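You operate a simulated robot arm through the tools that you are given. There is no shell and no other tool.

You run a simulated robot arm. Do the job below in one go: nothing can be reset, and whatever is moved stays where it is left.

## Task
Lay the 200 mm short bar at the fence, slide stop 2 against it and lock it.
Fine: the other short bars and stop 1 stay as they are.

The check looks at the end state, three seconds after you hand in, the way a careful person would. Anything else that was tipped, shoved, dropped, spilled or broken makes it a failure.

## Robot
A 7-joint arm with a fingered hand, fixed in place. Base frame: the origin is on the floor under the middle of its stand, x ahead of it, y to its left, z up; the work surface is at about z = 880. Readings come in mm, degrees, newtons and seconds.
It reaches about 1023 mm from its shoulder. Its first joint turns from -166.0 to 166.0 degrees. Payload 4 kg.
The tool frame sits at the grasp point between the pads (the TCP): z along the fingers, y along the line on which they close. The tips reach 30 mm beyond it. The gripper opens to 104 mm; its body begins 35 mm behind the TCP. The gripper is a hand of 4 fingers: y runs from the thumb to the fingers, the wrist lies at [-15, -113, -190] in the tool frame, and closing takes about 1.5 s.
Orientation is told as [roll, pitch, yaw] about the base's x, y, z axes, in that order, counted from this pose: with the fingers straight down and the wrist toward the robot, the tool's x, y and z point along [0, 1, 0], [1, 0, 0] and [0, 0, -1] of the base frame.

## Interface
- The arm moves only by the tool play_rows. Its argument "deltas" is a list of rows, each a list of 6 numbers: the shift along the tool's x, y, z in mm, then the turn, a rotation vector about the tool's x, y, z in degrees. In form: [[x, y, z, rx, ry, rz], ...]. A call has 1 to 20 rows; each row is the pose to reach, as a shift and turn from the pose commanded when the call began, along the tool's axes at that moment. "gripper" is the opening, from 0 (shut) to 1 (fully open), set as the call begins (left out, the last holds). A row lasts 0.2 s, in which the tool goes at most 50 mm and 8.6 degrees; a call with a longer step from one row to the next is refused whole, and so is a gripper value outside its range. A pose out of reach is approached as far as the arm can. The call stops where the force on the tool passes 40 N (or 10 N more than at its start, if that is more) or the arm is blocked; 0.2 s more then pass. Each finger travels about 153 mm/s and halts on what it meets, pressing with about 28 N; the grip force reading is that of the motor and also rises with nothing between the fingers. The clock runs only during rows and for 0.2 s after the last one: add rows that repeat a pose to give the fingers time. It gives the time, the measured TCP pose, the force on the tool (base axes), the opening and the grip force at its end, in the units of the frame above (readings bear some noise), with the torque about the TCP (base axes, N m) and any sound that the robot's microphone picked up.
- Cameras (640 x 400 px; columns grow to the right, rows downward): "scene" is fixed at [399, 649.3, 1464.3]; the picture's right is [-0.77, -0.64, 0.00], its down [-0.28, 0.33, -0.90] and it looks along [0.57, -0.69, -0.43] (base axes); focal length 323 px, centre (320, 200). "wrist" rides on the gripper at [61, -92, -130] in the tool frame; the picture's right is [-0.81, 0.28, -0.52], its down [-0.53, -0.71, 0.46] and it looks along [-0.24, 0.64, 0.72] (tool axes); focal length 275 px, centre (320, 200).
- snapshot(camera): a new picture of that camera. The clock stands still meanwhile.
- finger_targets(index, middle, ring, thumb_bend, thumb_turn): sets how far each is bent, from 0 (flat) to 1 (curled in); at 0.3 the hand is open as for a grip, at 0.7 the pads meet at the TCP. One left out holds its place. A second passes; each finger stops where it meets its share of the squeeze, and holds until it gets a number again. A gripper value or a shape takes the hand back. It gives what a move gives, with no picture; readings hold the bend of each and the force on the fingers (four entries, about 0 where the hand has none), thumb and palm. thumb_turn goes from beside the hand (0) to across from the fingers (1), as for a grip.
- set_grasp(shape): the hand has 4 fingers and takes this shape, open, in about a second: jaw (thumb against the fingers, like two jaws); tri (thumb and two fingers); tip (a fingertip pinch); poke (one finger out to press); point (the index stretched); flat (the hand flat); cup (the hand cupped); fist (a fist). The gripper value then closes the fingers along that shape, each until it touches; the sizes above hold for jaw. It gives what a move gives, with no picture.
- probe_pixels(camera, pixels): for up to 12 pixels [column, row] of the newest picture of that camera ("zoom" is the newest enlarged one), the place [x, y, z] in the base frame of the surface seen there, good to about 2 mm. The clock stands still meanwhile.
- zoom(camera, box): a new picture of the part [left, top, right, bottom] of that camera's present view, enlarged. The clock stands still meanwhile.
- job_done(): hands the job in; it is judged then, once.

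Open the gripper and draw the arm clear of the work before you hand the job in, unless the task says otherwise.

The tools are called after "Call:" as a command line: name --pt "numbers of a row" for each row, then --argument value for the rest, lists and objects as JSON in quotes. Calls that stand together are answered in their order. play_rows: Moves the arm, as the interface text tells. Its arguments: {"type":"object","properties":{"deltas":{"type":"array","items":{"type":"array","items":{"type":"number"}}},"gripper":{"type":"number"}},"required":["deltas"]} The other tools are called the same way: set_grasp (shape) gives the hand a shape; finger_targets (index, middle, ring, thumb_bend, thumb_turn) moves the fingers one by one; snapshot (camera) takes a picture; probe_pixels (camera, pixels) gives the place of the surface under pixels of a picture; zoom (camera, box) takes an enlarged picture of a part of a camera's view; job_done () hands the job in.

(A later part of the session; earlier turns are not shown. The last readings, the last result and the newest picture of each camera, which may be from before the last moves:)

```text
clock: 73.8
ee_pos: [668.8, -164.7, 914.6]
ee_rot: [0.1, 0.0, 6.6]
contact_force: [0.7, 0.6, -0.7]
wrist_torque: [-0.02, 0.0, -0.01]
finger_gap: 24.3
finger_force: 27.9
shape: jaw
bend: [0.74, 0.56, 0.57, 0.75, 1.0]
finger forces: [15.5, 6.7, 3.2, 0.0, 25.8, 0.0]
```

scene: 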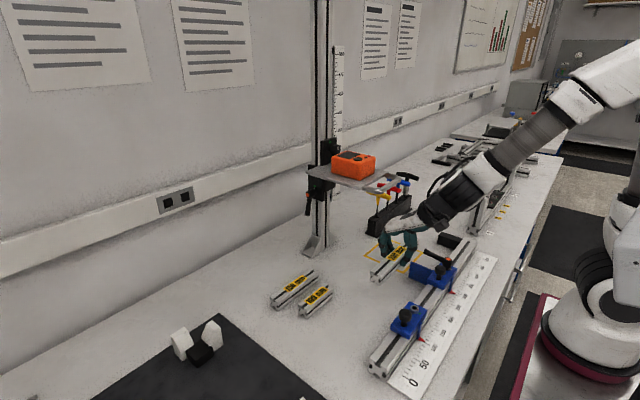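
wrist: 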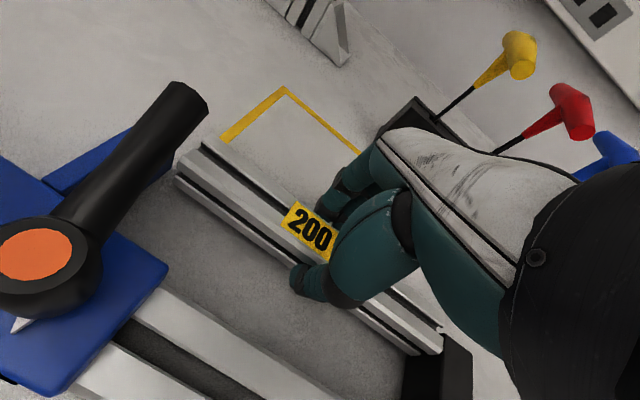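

The vertical force has dropped to -0.7 N, so the bar is nearly resting. I lower one more millimetre and open the hand gently to about 52 mm.

Call:
play_rows --pt "0 0 0.8 0 0 0" --pt "0 0 0.8 0 0 0"

Call:
play_rows --pt "0 0 0 0 0 0" --pt "0 0 0 0 0 0" --pt "0 0 0 0 0 0" --pt "0 0 0 0 0 0" --gripper 0.55

Call:
snapshot --camera "wrist"

Call:
zoom --camera "scene" --box '[400, 210, 490, 300]'

```text
clock: 74.3
ee_pos: [668.9, -165.7, 913.7]
ee_rot: [0.1, 0.1, 6.7]
contact_force: [-0.2, 0.9, -1.6]
wrist_torque: [0.0, -0.01, -0.03]
finger_gap: 24.2
finger_force: 28.3
shape: jaw
bend: [0.74, 0.56, 0.57, 0.75, 1.0]
finger forces: [15.7, 6.7, 3.2, 0.0, 25.7, 0.1]
```

```text
clock: 75.3
ee_pos: [669.1, -166.2, 914.1]
ee_rot: [0.1, 0.0, 6.6]
contact_force: [-0.2, -0.1, -0.7]
wrist_torque: [-0.01, 0.02, 0.0]
finger_gap: 56.9
finger_force: 0.1
shape: jaw
bend: [0.74, 0.43, 0.39, 0.67, 1.0]
finger forces: [0.0, 0.1, 0.1, 0.0, 0.1, 0.0]
```

```text
taken
```

wrist: 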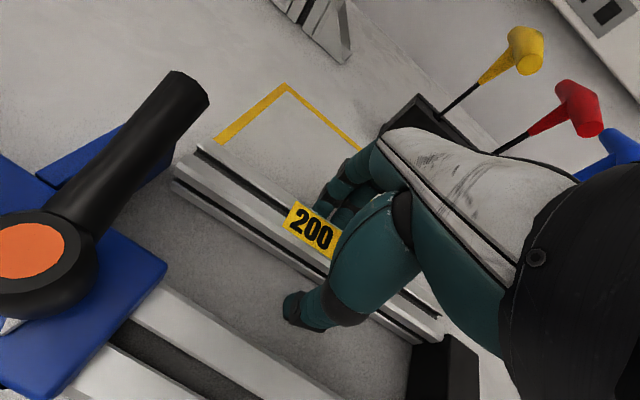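

```text
4.44 times, centred on (445, 255) of scene
```

zoom: 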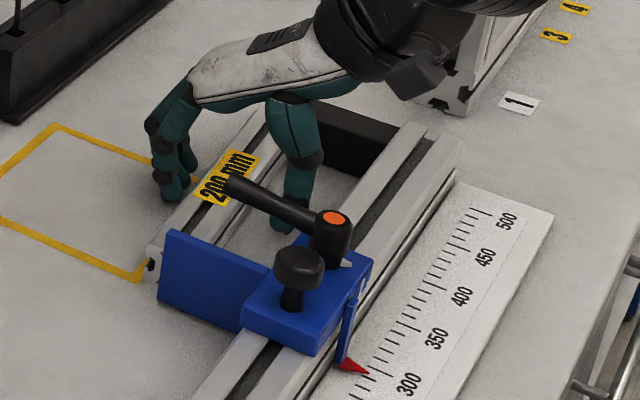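

The bar rests flat with its ends between fence and paddle. I lift the open hand straight up 85 mm and turn yaw back to 0.

Call:
play_rows --pt "0 0 -10 0 0 0" --pt "0 0 -30 0 0 0" --pt "0 0 -55 0 0 2" --pt "0 0 -75 0 0 4" --pt "0 0 -85 0 0 6.6" --pt "0 0 -85 0 0 6.6"

Call:
play_rows --pt "3 0 0 7.5 0 0" --pt "7 0 0 15 0 0" --pt "11 0 0 22.5 0 0" --pt "15 0 0 30 0 0" --pt "15 0 0 30 0 0" --gripper 1

Call:
snapshot --camera "wrist"

Call:
zoom --camera "scene" --box '[400, 190, 500, 300]'

```text
clock: 76.8
ee_pos: [668.0, -164.7, 999.7]
ee_rot: [0.0, 0.0, -0.1]
contact_force: [1.1, 0.4, 0.1]
wrist_torque: [-0.03, 0.0, 0.01]
finger_gap: 56.8
finger_force: 0.2
shape: jaw
bend: [0.74, 0.43, 0.39, 0.67, 1.0]
finger forces: [0.1, 0.0, 0.0, 0.1, 0.0, 0.2]
```

```text
clock: 78.0
ee_pos: [669.1, -150.4, 998.1]
ee_rot: [0.0, 30.0, -0.1]
contact_force: [-0.3, 0.0, -0.4]
wrist_torque: [-0.01, 0.02, -0.02]
finger_gap: 103.9
finger_force: 0.1
shape: jaw
bend: [0.3, 0.3, 0.3, 0.3, 0.98]
finger forces: [0.0, 0.0, 0.0, 0.0, 0.0, 0.0]
```

```text
taken
```

wrist: 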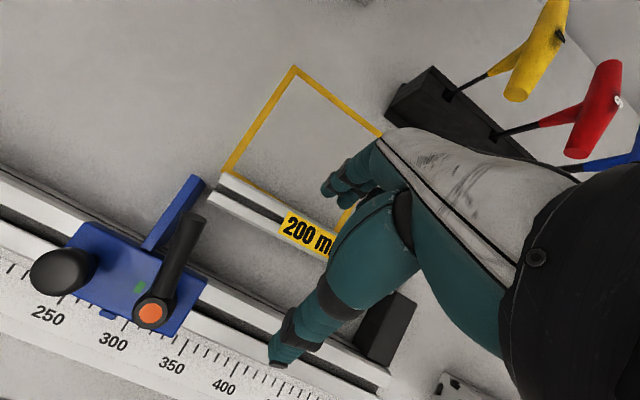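

```text
3.64 times, centred on (450, 245) of scene
```

zoom: 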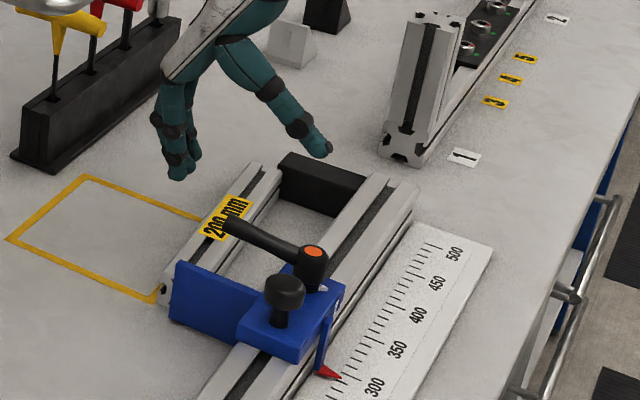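

I probe the bar's edges (wrist (225,175)–(290,235)) and the fingertip (325,190) to place the fingers just behind the bar's +x face.

Call:
zoom --camera "wrist" --box '[190, 140, 370, 280]'

Call:
probe_pixels --camera "zoom" --pixels '[[120, 125], [105, 145], [75, 185], [72, 205], [200, 165], [290, 215], [480, 170], [500, 185], [525, 195], [250, 270], [300, 300], [350, 240]]'

```text
2.86 times, centred on (280, 210) of wrist
```

zoom: 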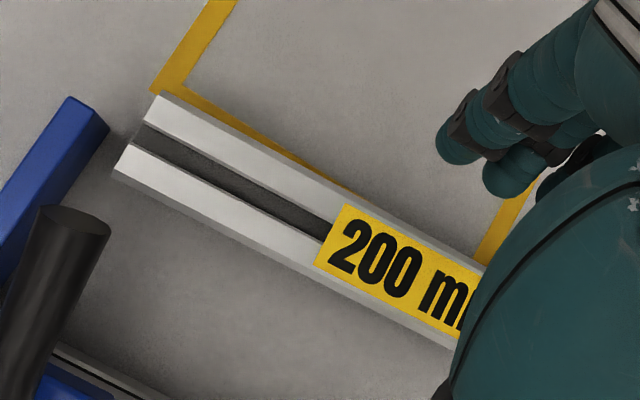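

```text
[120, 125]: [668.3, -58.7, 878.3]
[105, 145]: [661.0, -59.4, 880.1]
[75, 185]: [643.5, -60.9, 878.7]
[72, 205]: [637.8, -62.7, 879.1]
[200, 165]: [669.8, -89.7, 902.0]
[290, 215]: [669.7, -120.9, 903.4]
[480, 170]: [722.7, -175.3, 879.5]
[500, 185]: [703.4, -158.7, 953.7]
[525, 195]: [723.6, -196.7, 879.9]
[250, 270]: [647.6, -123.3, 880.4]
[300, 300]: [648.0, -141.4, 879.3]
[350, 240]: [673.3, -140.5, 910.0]
```

I probe the bar's +y end corners and long edges more exactly.

Call:
probe_pixels --camera "zoom" --pixels '[[166, 98], [160, 100], [148, 118], [122, 165], [117, 172], [250, 142], [340, 185], [420, 225], [250, 245], [350, 290], [430, 330], [450, 150]]'

```text
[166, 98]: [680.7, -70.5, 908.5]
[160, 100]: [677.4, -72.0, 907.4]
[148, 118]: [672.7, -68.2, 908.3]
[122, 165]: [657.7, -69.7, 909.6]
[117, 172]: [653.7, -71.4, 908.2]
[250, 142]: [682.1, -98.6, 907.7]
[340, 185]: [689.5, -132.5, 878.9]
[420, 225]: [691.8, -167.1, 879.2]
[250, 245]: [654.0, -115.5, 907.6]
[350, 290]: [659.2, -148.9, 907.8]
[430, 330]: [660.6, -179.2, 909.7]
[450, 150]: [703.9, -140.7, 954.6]
```

Bar now lies at x≈653-683, its -y end essentially at the fence face. The fingers are at x≈703. I lower them behind the bar to about 8 mm above the table.

Call:
play_rows --pt "0 10 17.3 0 0 0" --pt "0 20 34.6 0 0 0" --pt "0 30 52 0 0 0" --pt "0 30 52 0 0 0"

Call:
snapshot --camera "wrist"

Call:
zoom --camera "scene" --box '[400, 190, 500, 300]'

```text
clock: 79.0
ee_pos: [669.4, -149.2, 938.0]
ee_rot: [0.1, 29.8, 0.0]
contact_force: [-0.4, 1.1, -0.6]
wrist_torque: [0.02, -0.03, -0.03]
finger_gap: 103.7
finger_force: 0.1
shape: jaw
bend: [0.3, 0.3, 0.3, 0.3, 0.98]
finger forces: [0.0, 0.0, 0.1, 0.1, 0.0, 0.1]
```

```text
taken
```

wrist: 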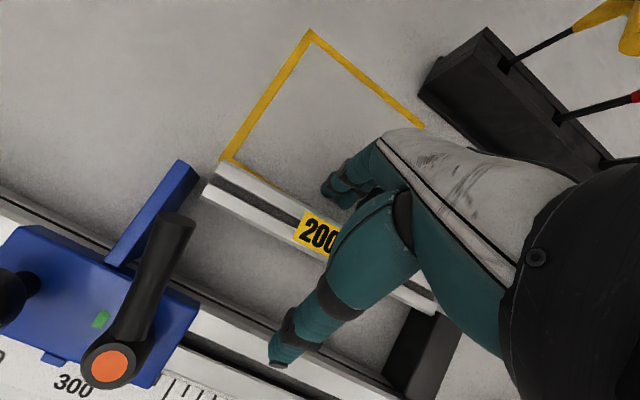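

```text
3.64 times, centred on (450, 245) of scene
```

zoom: 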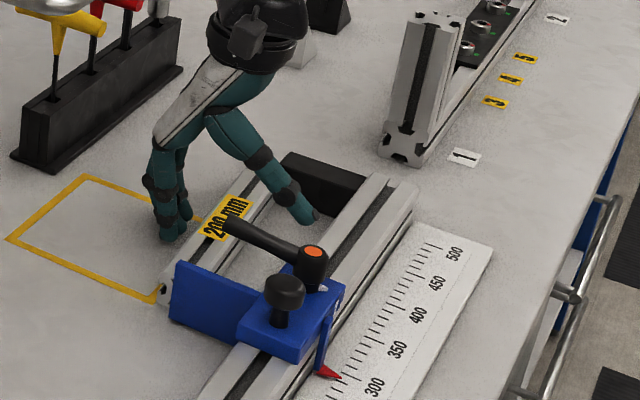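

Fingers are behind the bar, thumb above rail height. I rake toward -x, 48 mm in 6 mm steps.

Call:
play_rows --pt "0 -5.2 3 0 0 0" --pt "0 -10.4 6 0 0 0" --pt "0 -15.6 9 0 0 0" --pt "0 -20.8 12 0 0 0" --pt "0 -26 15 0 0 0" --pt "0 -31.2 18 0 0 0" --pt "0 -36.4 21 0 0 0" --pt "0 -41.6 24 0 0 0"

Call:
snapshot --camera "wrist"

Call:
zoom --camera "scene" --box '[400, 190, 500, 300]'

```text
clock: 80.8
ee_pos: [619.9, -150.4, 938.7]
ee_rot: [0.1, 29.8, -0.1]
contact_force: [0.1, 1.1, -0.3]
wrist_torque: [0.02, -0.03, 0.01]
finger_gap: 103.9
finger_force: 0.0
shape: jaw
bend: [0.3, 0.3, 0.3, 0.3, 0.98]
finger forces: [0.0, 0.1, 0.5, 0.0, 0.0, 0.0]
```

```text
taken
```

wrist: 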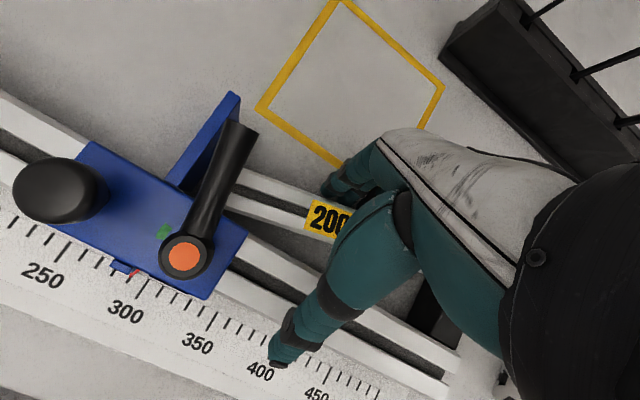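

```text
3.64 times, centred on (450, 245) of scene
```

zoom: 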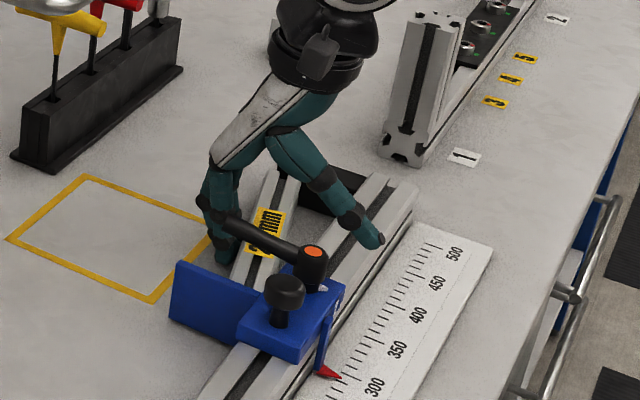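

The bar moves under the lever but seems to be rotating, its +y end leading. I zoom in and probe it.

Call:
zoom --camera "scene" --box '[440, 225, 490, 275]'

Call:
probe_pixels --camera "zoom" --pixels '[[210, 60], [240, 60], [190, 80], [100, 230], [130, 240], [130, 60], [225, 75], [260, 70], [120, 210]]'

Call:
zoom --camera "wrist" --box '[190, 130, 370, 280]'

Call:
probe_pixels --camera "zoom" --pixels '[[260, 105], [250, 125], [230, 150], [215, 175], [330, 140], [310, 210], [380, 165], [370, 250], [200, 190], [290, 120]]'

```text
8.00 times, centred on (465, 250) of scene
```

zoom: 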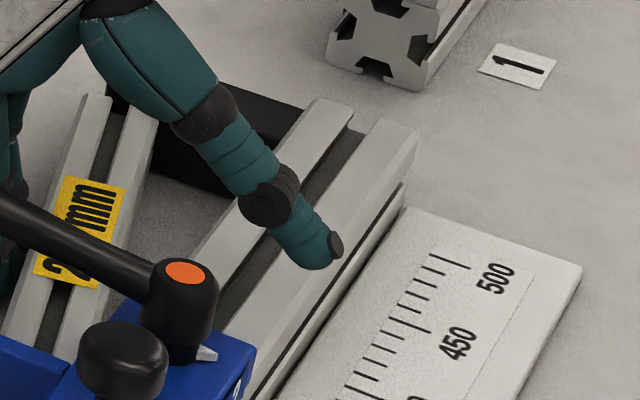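

```text
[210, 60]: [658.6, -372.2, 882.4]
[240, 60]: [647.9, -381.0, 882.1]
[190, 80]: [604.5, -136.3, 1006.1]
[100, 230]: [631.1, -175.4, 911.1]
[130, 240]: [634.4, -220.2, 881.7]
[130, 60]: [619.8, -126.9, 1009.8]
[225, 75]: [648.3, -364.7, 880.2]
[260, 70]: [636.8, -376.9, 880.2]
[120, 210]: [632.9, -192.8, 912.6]
```

```text
2.67 times, centred on (280, 205) of wrist
```

zoom: 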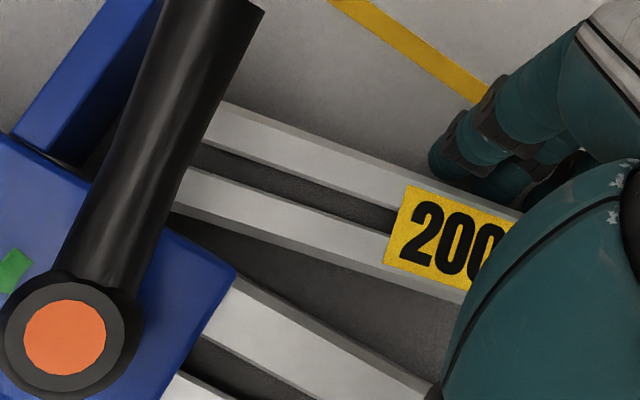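

```text
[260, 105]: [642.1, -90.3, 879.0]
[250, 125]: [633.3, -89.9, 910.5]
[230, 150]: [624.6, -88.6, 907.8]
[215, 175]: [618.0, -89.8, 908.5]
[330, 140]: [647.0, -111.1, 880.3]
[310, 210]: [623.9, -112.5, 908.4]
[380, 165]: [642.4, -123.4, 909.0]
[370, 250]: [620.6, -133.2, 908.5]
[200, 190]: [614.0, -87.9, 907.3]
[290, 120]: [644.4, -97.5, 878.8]
```

The fence end lags (bar yawed ~8°), so I back off 25 mm in +x, shift 42 mm toward the fence, and rake again near that end.

Call:
play_rows --pt "0 8.7 -5 0 0 0" --pt "0 17.3 -10 0 0 0" --pt "0 22.5 -13 0 0 0" --pt "-14 22.5 -13 0 0 0" --pt "-28 22.5 -13 0 0 0" --pt "-42 22.5 -13 0 0 0" --pt "-42 22.5 -13 0 0 0"

Call:
play_rows --pt "0 -5.2 3 0 0 0" --pt "0 -10.4 6 0 0 0" --pt "0 -15.6 9 0 0 0" --pt "0 -20.8 12 0 0 0" --pt "0 -25.1 14.5 0 0 0"

Call:
snapshot --camera "wrist"

Call:
zoom --camera "scene" --box '[430, 215, 500, 285]'

```text
clock: 82.3
ee_pos: [646.3, -192.7, 937.6]
ee_rot: [0.2, 29.9, 0.0]
contact_force: [-0.5, 0.1, -0.3]
wrist_torque: [-0.02, -0.03, -0.01]
finger_gap: 103.7
finger_force: 0.2
shape: jaw
bend: [0.3, 0.3, 0.3, 0.3, 0.98]
finger forces: [0.1, 0.0, 0.0, 0.0, 0.0, 0.1]
```

```text
clock: 83.5
ee_pos: [617.5, -192.2, 939.1]
ee_rot: [0.1, 29.9, -0.1]
contact_force: [0.7, -1.5, -0.4]
wrist_torque: [-0.03, -0.04, -0.03]
finger_gap: 103.7
finger_force: 0.0
shape: jaw
bend: [0.3, 0.3, 0.3, 0.3, 0.98]
finger forces: [0.1, 0.3, 0.1, 0.1, 0.0, 0.0]
```

```text
taken
```

wrist: 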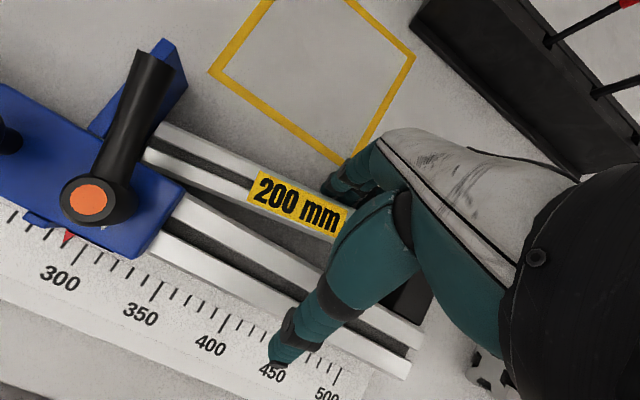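

```text
5.71 times, centred on (465, 250) of scene
```

zoom: 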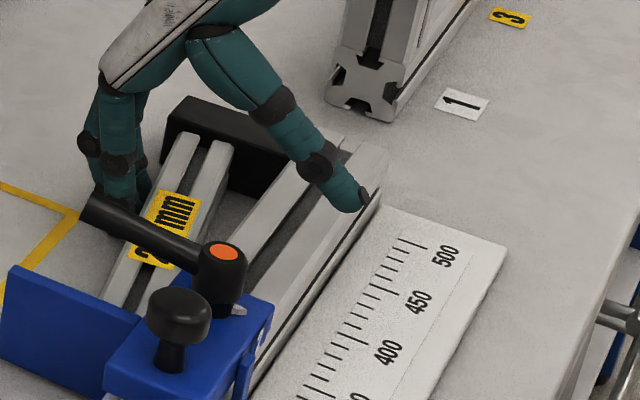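

Bar is straightening. I continue raking here another 16 mm.

Call:
play_rows --pt "0 -3.5 2 0 0 0" --pt "0 -6.9 4 0 0 0" --pt "0 -10.4 6 0 0 0" --pt "0 -13.9 8 0 0 0"

Call:
snapshot --camera "wrist"

Call:
zoom --camera "wrist" --box '[130, 100, 350, 260]'

Call:
zoom --camera "scene" --box '[430, 215, 500, 285]'

```text
clock: 84.5
ee_pos: [601.3, -192.5, 938.8]
ee_rot: [0.1, 29.9, 0.0]
contact_force: [0.2, -0.3, -0.4]
wrist_torque: [-0.01, -0.05, -0.02]
finger_gap: 103.9
finger_force: 0.0
shape: jaw
bend: [0.3, 0.3, 0.3, 0.3, 0.98]
finger forces: [0.1, 0.3, 0.1, 0.0, 0.1, 0.0]
```

```text
taken
```

wrist: 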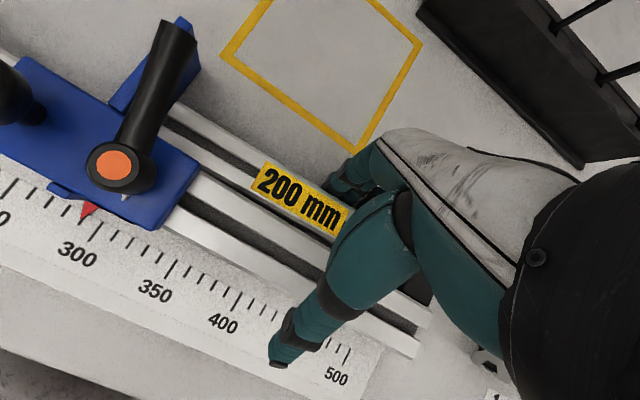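

```text
2.50 times, centred on (240, 180) of wrist
```

zoom: 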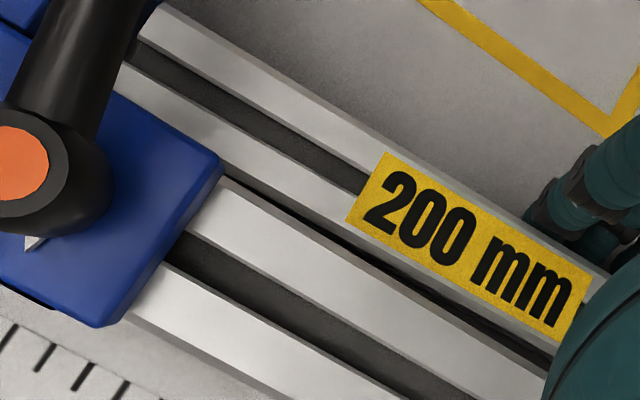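

```text
5.71 times, centred on (465, 250) of scene
```

zoom: 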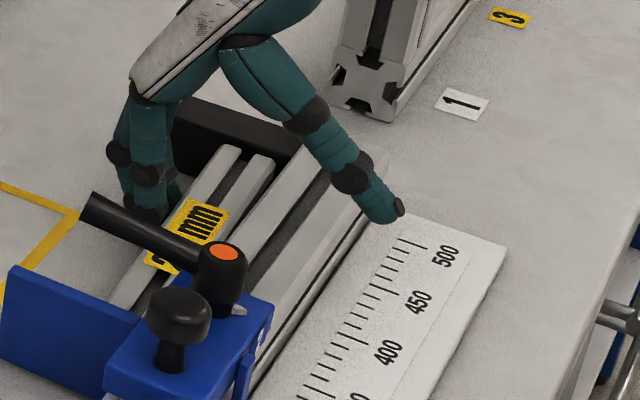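

Almost flush; a thin dark gap remains toward the fence end. I rake a few more millimetres in 1 mm steps, watching for the rise in force at the rail.

Call:
play_rows --pt "0 -0.9 0.5 0 0 0" --pt "0 -1.7 1 0 0 0" --pt "0 -2.6 1.5 0 0 0" --pt "0 -3.5 2 0 0 0" --pt "0 -4.3 2.5 0 0 0" --pt "0 -5.2 3 0 0 0"

Call:
zoom --camera "wrist" --box '[130, 100, 350, 260]'

Call:
zoom --camera "scene" --box '[430, 215, 500, 285]'

```text
clock: 86.0
ee_pos: [595.4, -191.9, 939.0]
ee_rot: [0.1, 29.9, 0.0]
contact_force: [2.0, -0.5, 0.8]
wrist_torque: [0.0, -0.08, 0.0]
finger_gap: 103.8
finger_force: 0.0
shape: jaw
bend: [0.3, 0.3, 0.3, 0.3, 0.98]
finger forces: [0.7, 0.8, 0.0, 0.0, 0.0, 0.0]
```

```text
2.50 times, centred on (240, 180) of wrist
```

zoom: 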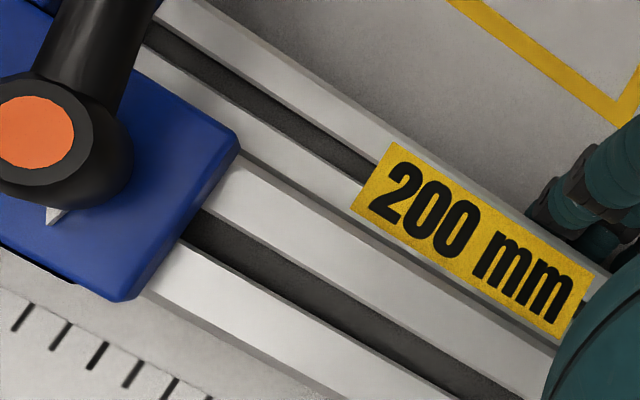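

```text
5.71 times, centred on (465, 250) of scene
```

zoom: 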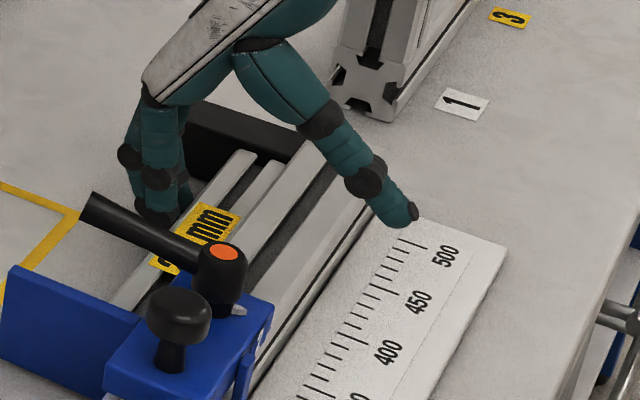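

Force starts to rise (2 N) and the bar looks flush along the rail. I press 2 mm more to seat it.

Call:
play_rows --pt "0 -0.9 0.5 0 0 0" --pt "0 -1.7 1 0 0 0" --pt "0 -1.7 1 0 0 0"

Call:
play_rows --pt "0 5 -3 0 0 0" --pt "0 12 -7 0 0 0" --pt "0 2 -24.3 0 0 0" --pt "0 -8 -41.6 0 0 0" --pt "0 -18 -59 0 0 0" --pt "0 -38 -93 0 0 0" --pt "0 -38 -93 0 0 0"

Call:
snapshot --camera "wrist"

Call:
zoom --camera "scene" --box '[410, 210, 500, 300]'

```text
clock: 86.8
ee_pos: [592.9, -192.3, 938.4]
ee_rot: [0.1, 29.9, 0.1]
contact_force: [5.2, -1.6, 3.2]
wrist_torque: [-0.02, -0.33, 0.0]
finger_gap: 103.8
finger_force: 0.1
shape: jaw
bend: [0.29, 0.29, 0.3, 0.3, 0.98]
finger forces: [2.0, 2.2, 0.6, 0.0, 0.0, 0.0]
```

```text
clock: 88.3
ee_pos: [606.5, -190.9, 1038.3]
ee_rot: [-0.1, 29.9, 0.0]
contact_force: [1.2, 0.0, 0.5]
wrist_torque: [0.05, -0.01, 0.03]
finger_gap: 103.7
finger_force: 0.1
shape: jaw
bend: [0.3, 0.3, 0.3, 0.3, 0.98]
finger forces: [0.1, 0.0, 0.0, 0.0, 0.0, 0.1]
```

```text
taken
```

wrist: 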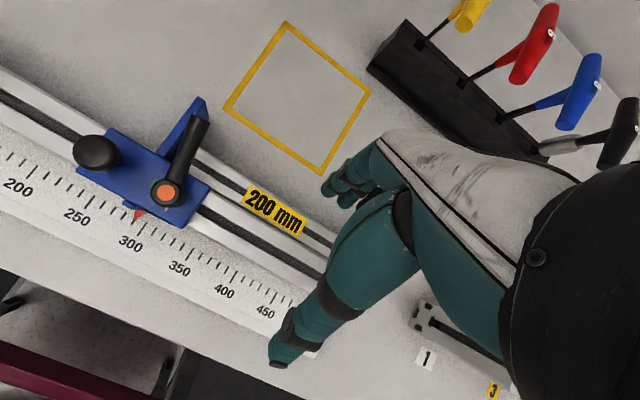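

```text
4.44 times, centred on (455, 255) of scene
```

zoom: 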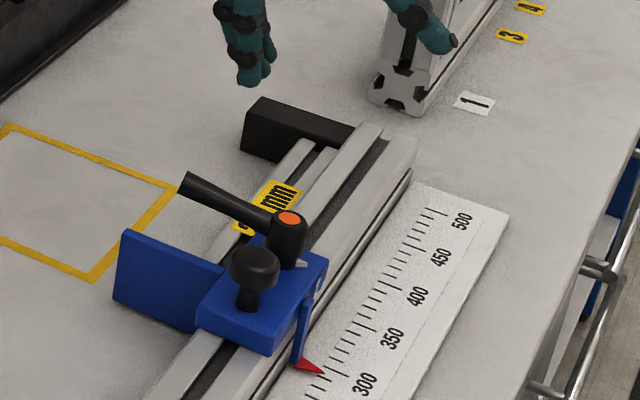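

The bar now lies along the rail between fence and paddle. I zoom on its fence end and paddle end.

Call:
zoom --camera "scene" --box '[455, 225, 505, 265]'

Call:
probe_pixels --camera "zoom" --pixels '[[225, 140], [190, 130], [200, 160], [240, 120], [250, 165], [160, 190], [215, 120], [150, 230], [235, 145], [180, 100], [280, 150]]'

Call:
zoom --camera "wrist" --box '[130, 90, 330, 260]'

Call:
probe_pixels --camera "zoom" --pixels '[[215, 125], [195, 200], [250, 175], [230, 225], [330, 275], [350, 235], [560, 330], [600, 380], [180, 85], [240, 60], [225, 155], [550, 365]]'

```text
10.00 times, centred on (480, 245) of scene
```

zoom: 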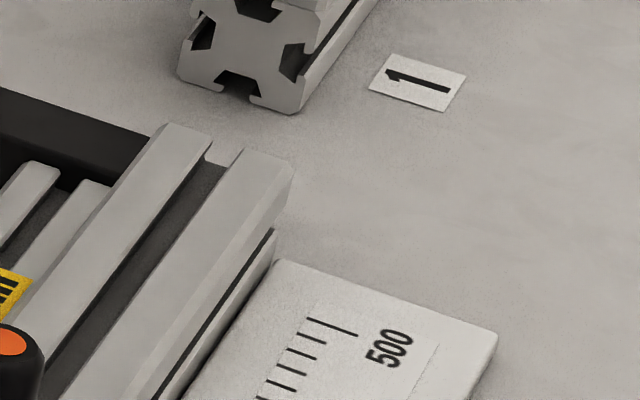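

```text
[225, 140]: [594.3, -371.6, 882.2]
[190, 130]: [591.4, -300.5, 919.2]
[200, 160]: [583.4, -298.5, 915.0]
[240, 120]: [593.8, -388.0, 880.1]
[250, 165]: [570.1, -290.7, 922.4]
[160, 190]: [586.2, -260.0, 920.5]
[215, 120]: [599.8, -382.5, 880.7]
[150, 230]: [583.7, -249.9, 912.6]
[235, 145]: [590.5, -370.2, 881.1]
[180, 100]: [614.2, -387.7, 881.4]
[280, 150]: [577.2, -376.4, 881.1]
```

```text
2.35 times, centred on (230, 175) of wrist
```

zoom: 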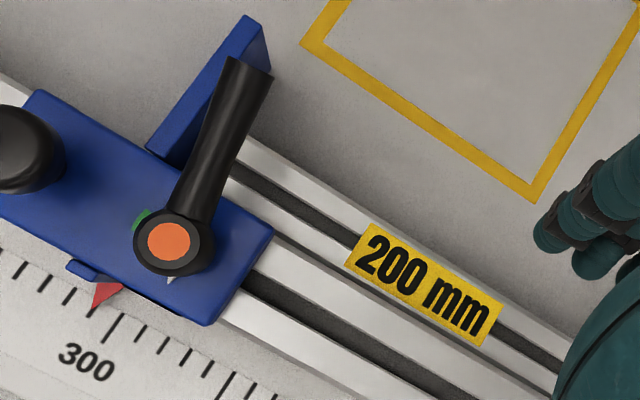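

```text
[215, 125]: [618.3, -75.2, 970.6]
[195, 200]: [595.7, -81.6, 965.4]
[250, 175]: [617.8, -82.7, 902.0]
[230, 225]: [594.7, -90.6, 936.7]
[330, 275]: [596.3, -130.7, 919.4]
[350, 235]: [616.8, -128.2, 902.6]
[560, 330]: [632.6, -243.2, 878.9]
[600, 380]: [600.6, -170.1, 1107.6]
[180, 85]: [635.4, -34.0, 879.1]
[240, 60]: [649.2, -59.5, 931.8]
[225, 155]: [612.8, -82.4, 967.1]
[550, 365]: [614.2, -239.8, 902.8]
```

The bar's slot line runs at x≈616, parallel to the rail, so it is seated along it. Next I go round to the +y side of stop 2's knob with the hand closed, to slide the stop against the bar.

Call:
play_rows --pt "18.4 -2.4 0.3 0 -3.7 -6.4" --pt "36.8 -4.9 0.5 0 -7.4 -12.8" --pt "55.2 -7.3 0.8 0 -11.1 -19.2" --pt "73.6 -9.8 1 0 -14.8 -25.7" --pt "92 -12.2 1.3 0 -18.5 -32.1" --pt "110.5 -14.7 1.5 0 -22.2 -38.5" --pt "129 -17.2 1.8 0 -25.9 -44.9" --pt "147 -19.6 2 0 -29.6 -51.3" --pt "166 -22 2.3 0 -33.3 -57.7" --pt "184 -24.5 2.6 0 -37 -64.2" --pt "203 -27 2.8 0 -40.7 -70.6" --pt "221 -29.4 3.1 0 -44.5 -77" --pt "221 -29.4 3.1 0 -44.5 -77" --gripper 0

Call:
snapshot --camera "wrist"

Call:
snapshot --camera "scene"

```text
clock: 91.2
ee_pos: [582.2, 28.5, 1051.3]
ee_rot: [0.0, 30.0, 88.9]
contact_force: [0.4, -0.7, 0.3]
wrist_torque: [-0.02, 0.02, 0.02]
finger_gap: 0.0
finger_force: 28.3
shape: jaw
bend: [0.7, 0.7, 0.7, 0.46, 1.0]
finger forces: [0.1, 0.0, 0.0, 0.1, 0.1, 0.0]
```

```text
taken
```

wrist: 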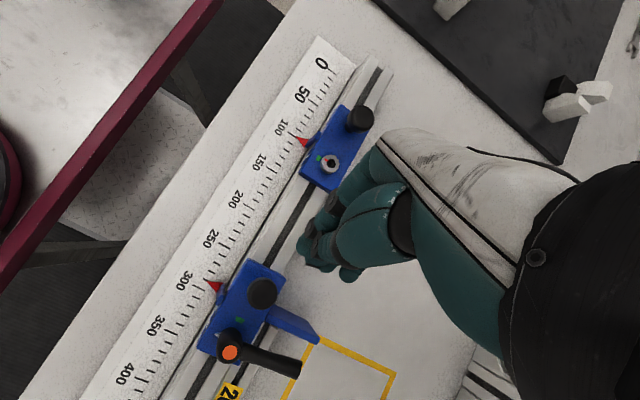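

```text
taken
```

scene: 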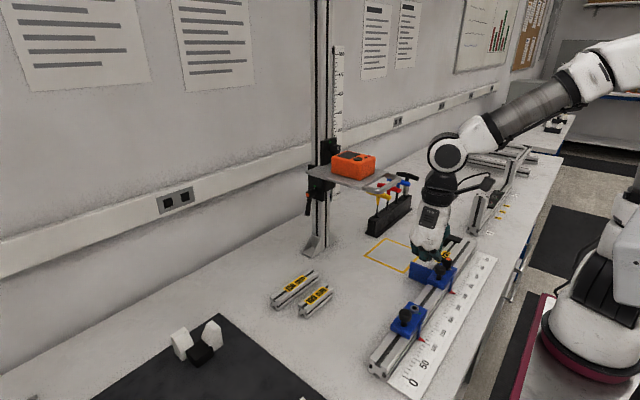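

Descend beside the knob to z≈978, then push -y: contact expected near TCP y≈-2, bar contact about 8-10 mm later.

Call:
play_rows --pt "0 12 21 0 0 0" --pt "0 24 42 0 0 0" --pt "0 36.5 63.2 0 0 0" --pt "0 36.5 63.2 0 0 0"

Call:
play_rows --pt "0 -8.7 5 0 0 0" --pt "0 -17.3 10 0 0 0" --pt "0 -24.2 14 0 0 0" --pt "0 -26 15 0 0 0" --pt "0 -27.7 16 0 0 0" --pt "0 -29.4 17 0 0 0" --pt "0 -31.2 18 0 0 0" --pt "0 -31.2 18 0 0 0"

Call:
zoom --camera "wrist" --box '[140, 200, 380, 400]'

Call:
zoom --camera "scene" --box '[420, 230, 500, 310]'

```text
clock: 92.2
ee_pos: [581.3, 28.9, 976.5]
ee_rot: [-0.2, 30.0, 88.8]
contact_force: [0.8, 0.6, 0.0]
wrist_torque: [-0.01, 0.0, -0.02]
finger_gap: 0.2
finger_force: 27.6
shape: jaw
bend: [0.7, 0.7, 0.7, 0.46, 1.0]
finger forces: [0.0, 0.0, 0.1, 0.0, 0.0, 0.0]
```

```text
clock: 94.0
ee_pos: [580.7, -7.7, 977.9]
ee_rot: [-0.1, 29.9, 88.8]
contact_force: [-1.5, 0.9, -0.4]
wrist_torque: [0.04, 0.04, -0.01]
finger_gap: 0.0
finger_force: 27.5
shape: jaw
bend: [0.7, 0.7, 0.7, 0.46, 1.0]
finger forces: [0.0, 0.0, 0.1, 0.0, 0.1, 0.1]
```

```text
2.00 times, centred on (260, 300) of wrist
```

zoom: 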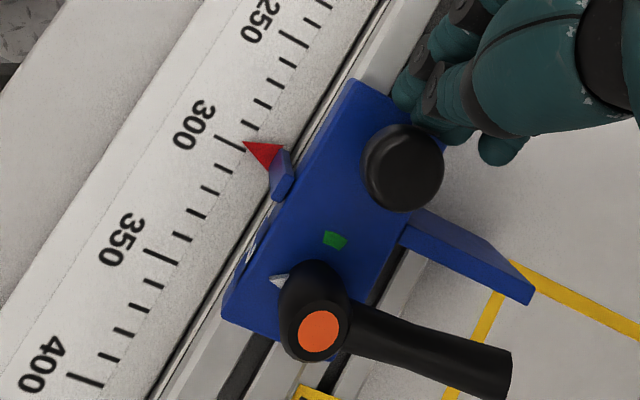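

```text
5.00 times, centred on (460, 270) of scene
```

zoom: 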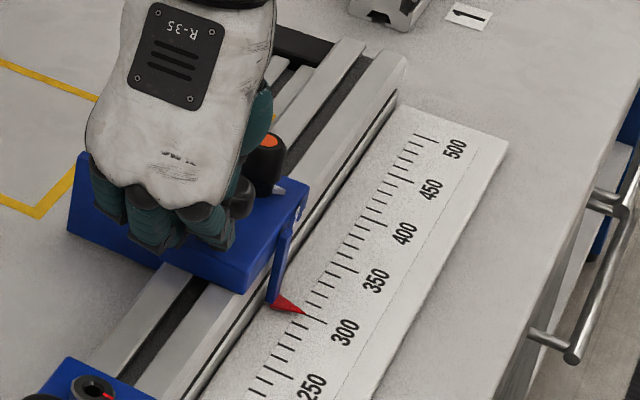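

Pointer ≈296 and force still ~1 N. I push further in 1 mm steps until the force rises (bar against fence).

Call:
play_rows --pt "0 -0.87 0.5 0 0 0" --pt "0 -1.73 1 0 0 0" --pt "0 -2.6 1.5 0 0 0" --pt "0 -3.46 2 0 0 0" --pt "0 -3.46 2 0 0 0"

Call:
zoom --camera "wrist" --box '[140, 200, 380, 400]'

```text
clock: 95.2
ee_pos: [581.6, -10.8, 977.6]
ee_rot: [-0.2, 30.1, 88.8]
contact_force: [0.7, 2.7, -1.3]
wrist_torque: [0.07, -0.02, 0.02]
finger_gap: 0.0
finger_force: 28.0
shape: jaw
bend: [0.7, 0.7, 0.7, 0.46, 1.0]
finger forces: [0.0, 0.1, 0.1, 0.0, 0.1, 0.1]
```

```text
2.00 times, centred on (260, 300) of wrist
```

zoom: 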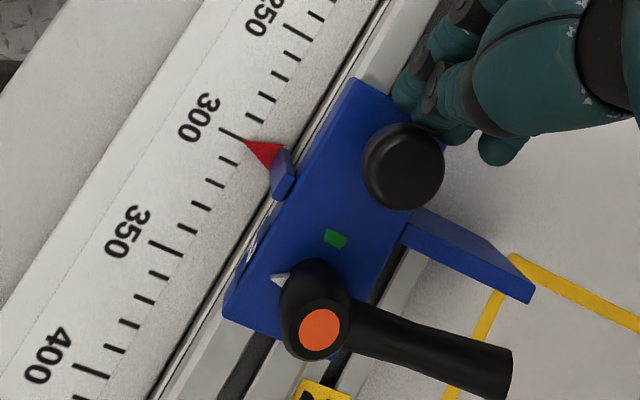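

Pointer is now right at 300 and the force is beginning to rise (2.7 N). I push another 2 mm to confirm the bar is hard against the fence.

Call:
play_rows --pt "0 -0.87 0.5 0 0 0" --pt "0 -1.3 0.75 0 0 0" --pt "0 -1.73 1 0 0 0" --pt "0 -1.73 1 0 0 0"

Call:
zoom --camera "wrist" --box '[140, 200, 380, 400]'

Call:
zoom --camera "scene" --box '[420, 230, 500, 310]'

```text
clock: 96.2
ee_pos: [579.4, -12.3, 975.8]
ee_rot: [-0.2, 30.1, 88.8]
contact_force: [0.9, 8.0, 1.0]
wrist_torque: [0.15, -0.01, -0.04]
finger_gap: 0.0
finger_force: 27.9
shape: jaw
bend: [0.7, 0.7, 0.7, 0.47, 1.0]
finger forces: [0.1, 0.0, 0.0, 0.1, 0.0, 0.0]
```

```text
2.00 times, centred on (260, 300) of wrist
```

zoom: 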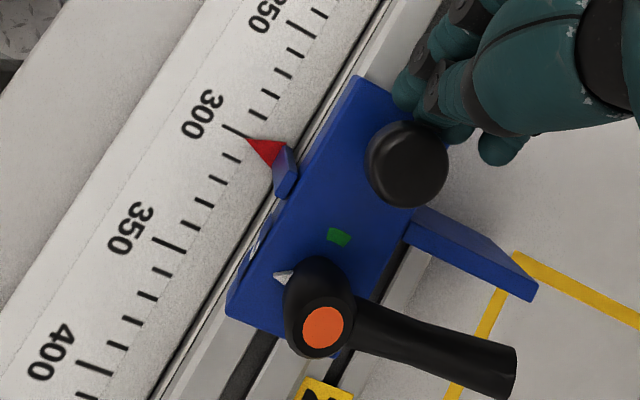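

```text
5.00 times, centred on (460, 270) of scene
```

zoom: 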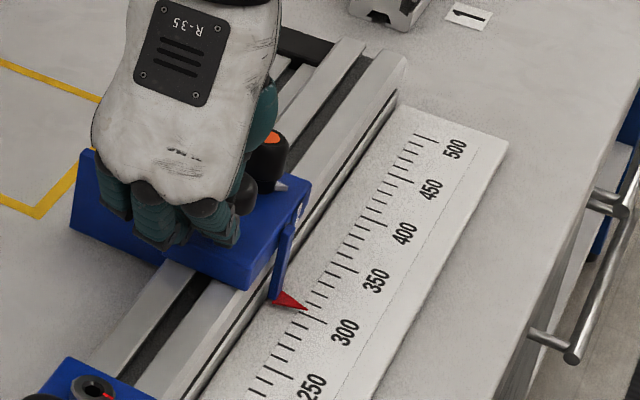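

Force 8 N with the pointer at 300: the bar is snug between fence and paddle. I back off, rise, and move above the lever handle to lock it.

Call:
play_rows --pt "0 6 -3.5 0 0 0" --pt "0 -6 -24 0 0 0" --pt "0 -19 -47 0 0 0" --pt "0 -32 -69 0 0 0" --pt "0 -32 -69 0 0 0"

Call:
play_rows --pt "-10 -16.5 9.5 0 0 0" --pt "-21 -33 19 0 0 0" --pt "-32 -49 28.5 0 0 0" --pt "-43 -66 38 0 0 0" --pt "-43 -66 38 0 0 0" --gripper 0.38

Call:
snapshot --camera "wrist"

Call:
zoom --camera "wrist" --box '[200, 120, 360, 280]'

```text
clock: 97.3
ee_pos: [580.3, -6.6, 1054.8]
ee_rot: [-0.2, 30.0, 88.8]
contact_force: [-0.8, -0.2, -0.4]
wrist_torque: [0.0, 0.02, -0.05]
finger_gap: 0.0
finger_force: 28.2
shape: jaw
bend: [0.7, 0.7, 0.7, 0.47, 1.0]
finger forces: [0.0, 0.1, 0.0, 0.1, 0.0, 0.1]
```

```text
clock: 98.5
ee_pos: [619.7, -81.9, 1053.4]
ee_rot: [-0.1, 30.0, 88.8]
contact_force: [0.2, -0.8, 1.1]
wrist_torque: [-0.03, -0.01, 0.03]
finger_gap: 39.4
finger_force: 0.0
shape: jaw
bend: [0.74, 0.5, 0.47, 0.73, 1.0]
finger forces: [0.0, 0.0, 0.0, 0.0, 0.0, 0.0]
```

```text
taken
```

wrist: 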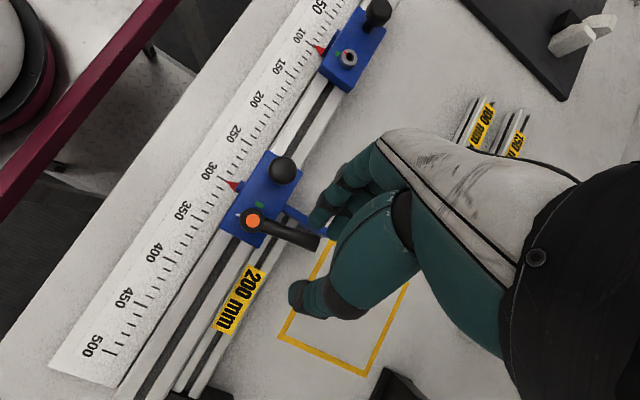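

```text
2.50 times, centred on (280, 200) of wrist
```

zoom: 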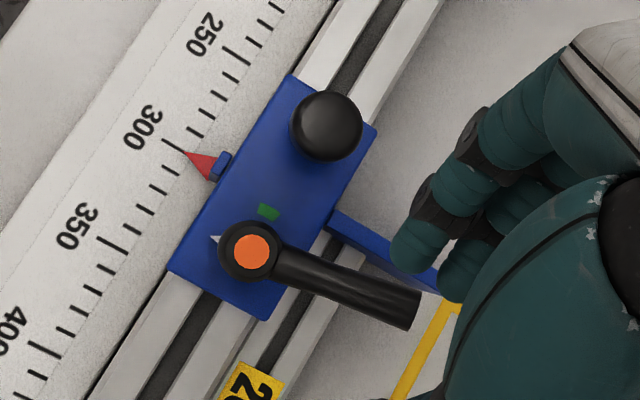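

Pointer at 300, lever at about 95°. I probe the hub and handle positions for the grip.

Call:
probe_pixels --camera "zoom" --pixels '[[252, 250], [300, 270], [340, 285], [380, 300], [410, 310], [405, 300], [400, 320], [345, 275], [335, 297], [325, 125], [270, 210]]'

```text
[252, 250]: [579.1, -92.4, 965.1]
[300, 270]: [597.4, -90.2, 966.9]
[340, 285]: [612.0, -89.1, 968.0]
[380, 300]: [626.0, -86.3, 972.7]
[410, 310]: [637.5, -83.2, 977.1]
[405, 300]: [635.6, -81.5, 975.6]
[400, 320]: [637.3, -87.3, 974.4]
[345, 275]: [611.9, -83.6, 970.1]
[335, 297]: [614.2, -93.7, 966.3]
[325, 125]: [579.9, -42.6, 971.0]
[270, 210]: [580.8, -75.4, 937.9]
```

Hub at (579,-92), handle at ~97°. I descend to grip it with yaw 97 at about (623,-81,973.5).

Call:
play_rows --pt "-3.3 1.2 -0.7 0 -4.1 -7.1" --pt "-3.3 14 22 0 -4.1 -7.1" --pt "-3.3 27 45 0 -4.1 -7.1" --pt "-3.3 41.2 68.6 0 -4.1 -7.1" --pt "-3.3 41.2 68.6 0 -4.1 -7.1" --gripper 0.36

Call:
zoom --camera "wrist" --box '[200, 130, 360, 300]'

Call:
zoom --camera "scene" --box '[420, 220, 490, 290]'

```text
clock: 99.8
ee_pos: [623.4, -82.8, 972.0]
ee_rot: [-0.2, 30.1, 97.0]
contact_force: [0.1, 0.6, 7.1]
wrist_torque: [0.13, -0.02, 0.04]
finger_gap: 36.7
finger_force: 0.0
shape: jaw
bend: [0.74, 0.52, 0.48, 0.73, 1.0]
finger forces: [2.6, 3.8, 0.0, 0.0, 0.0, 0.1]
```

```text
2.35 times, centred on (280, 215) of wrist
```

zoom: 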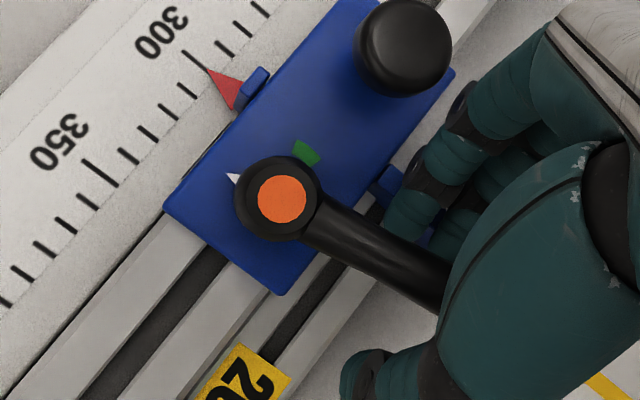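

```text
5.71 times, centred on (455, 255) of scene
```

zoom: 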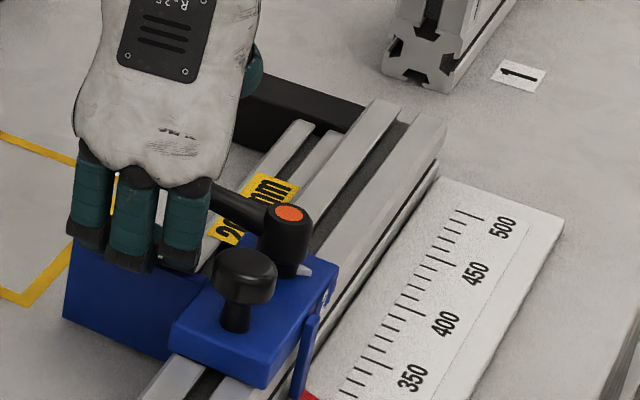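

The index and middle fingertips touch the paddle's top lightly (7 N up). I raise 3 mm, then close on the handle.

Call:
play_rows --pt "0 -1.5 -2.6 0 0 0" --pt "0 -1.5 -2.6 0 0 0"

Call:
play_rows --pt "0 0 0 0 0 0" --pt "0 0 0 0 0 0" --pt "0 0 0 0 0 0" --pt "0 0 0 0 0 0" --pt "0 0 0 0 0 0" --gripper 0

Call:
zoom --camera "wrist" --box '[200, 130, 360, 300]'

```text
clock: 100.3
ee_pos: [621.9, -82.0, 974.5]
ee_rot: [0.0, 30.2, 97.0]
contact_force: [-0.2, 0.0, -0.4]
wrist_torque: [-0.02, -0.02, 0.01]
finger_gap: 37.6
finger_force: 0.1
shape: jaw
bend: [0.74, 0.51, 0.48, 0.73, 1.0]
finger forces: [0.1, 0.1, 0.0, 0.0, 0.0, 0.1]
```

```text
clock: 101.5
ee_pos: [625.2, -82.2, 974.4]
ee_rot: [-0.1, 29.9, 97.0]
contact_force: [5.1, -2.2, -10.9]
wrist_torque: [0.07, -0.1, -0.04]
finger_gap: 0.2
finger_force: 28.5
shape: jaw
bend: [0.71, 0.7, 0.7, 0.73, 1.0]
finger forces: [16.3, 0.5, 0.0, 0.0, 22.5, 0.0]
```

```text
2.35 times, centred on (280, 215) of wrist
```

zoom: 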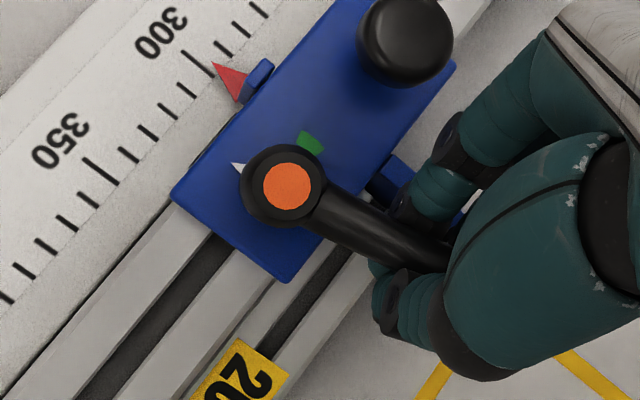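

Handle gripped. I turn it clockwise 48°, with a slight -y bias so the stop stays pressed against the bar.

Call:
play_rows --pt "0 -7.0 4.05 0 4 6.93" --pt "0.8 -12.7 7.35 0 8 13.86" --pt "2.4 -18.2 10.5 0 12 20.78" --pt "5 -23.5 13.55 0 16 27.71" --pt "8.3 -28.4 16.4 0 20 34.64" --pt "12.4 -32.9 19 0 24 41.57" --pt "12.4 -32.9 19 0 24 41.57"

Call:
zoom --camera "wrist" --box '[180, 130, 360, 300]'

Call:
zoom --camera "scene" --box '[430, 240, 490, 300]'

```text
clock: 103.2
ee_pos: [615.5, -122.5, 975.2]
ee_rot: [0.1, 29.9, 49.0]
contact_force: [-6.3, 5.0, -19.1]
wrist_torque: [0.08, 0.04, 0.0]
finger_gap: 0.3
finger_force: 27.9
shape: jaw
bend: [0.71, 0.7, 0.7, 0.74, 1.0]
finger forces: [16.8, 5.3, 0.0, 0.0, 21.1, 0.0]
```

```text
2.35 times, centred on (270, 215) of wrist
```

zoom: 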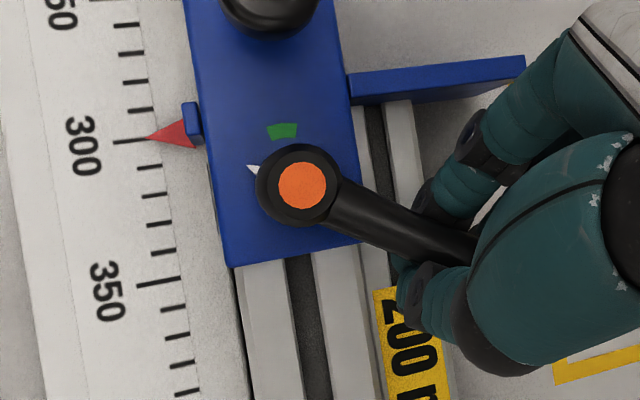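

```text
6.67 times, centred on (460, 270) of scene
```

zoom: 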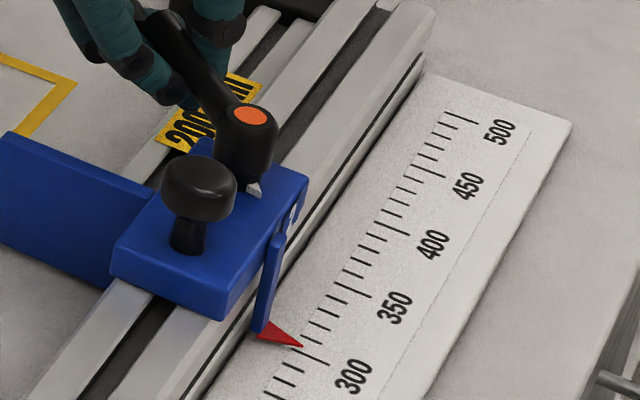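

Pointer sits on 300 and the bar end meets the paddle. I continue clockwise another 44°, lowering 2 mm to relieve the vertical load.

Call:
play_rows --pt "0.1 -4.6 4.95 0 4 6.93" --pt "1.1 -10.2 8.15 0 8 13.86" --pt "3 -15.5 11.2 0 12 20.78" --pt "5.8 -20.6 14.15 0 16 27.71" --pt "9.3 -25.2 16.85 0 20 34.64" --pt "11.3 -27.4 18.1 0 22 38.1" --pt "11.3 -27.4 18.1 0 22 38.1"

Call:
zoom --camera "wrist" --box '[180, 130, 360, 300]'

Call:
zoom --camera "scene" --box '[430, 240, 490, 300]'

```text
clock: 104.8
ee_pos: [587.0, -139.2, 973.3]
ee_rot: [0.0, 29.9, 5.0]
contact_force: [3.6, 1.0, -0.3]
wrist_torque: [0.02, -0.04, -0.05]
finger_gap: 1.1
finger_force: 27.7
shape: jaw
bend: [0.71, 0.7, 0.7, 0.75, 1.0]
finger forces: [7.8, 3.8, 0.0, 0.1, 19.3, 0.1]
```

```text
2.35 times, centred on (270, 215) of wrist
```

zoom: 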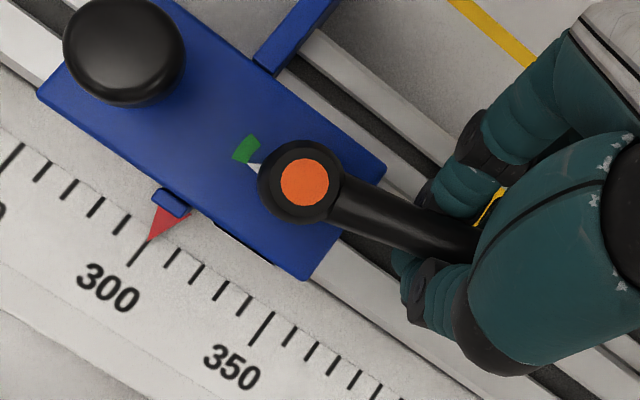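

```text
6.67 times, centred on (460, 270) of scene
```

zoom: 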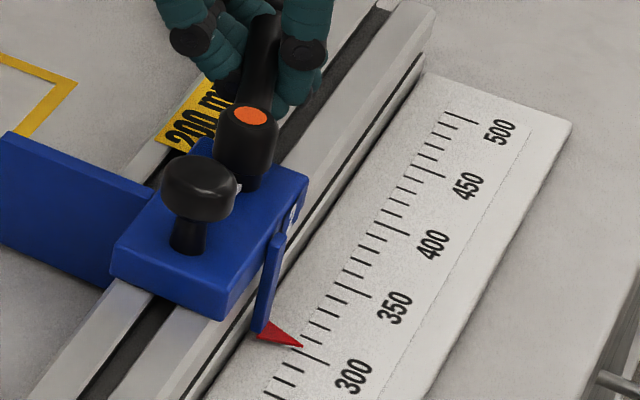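

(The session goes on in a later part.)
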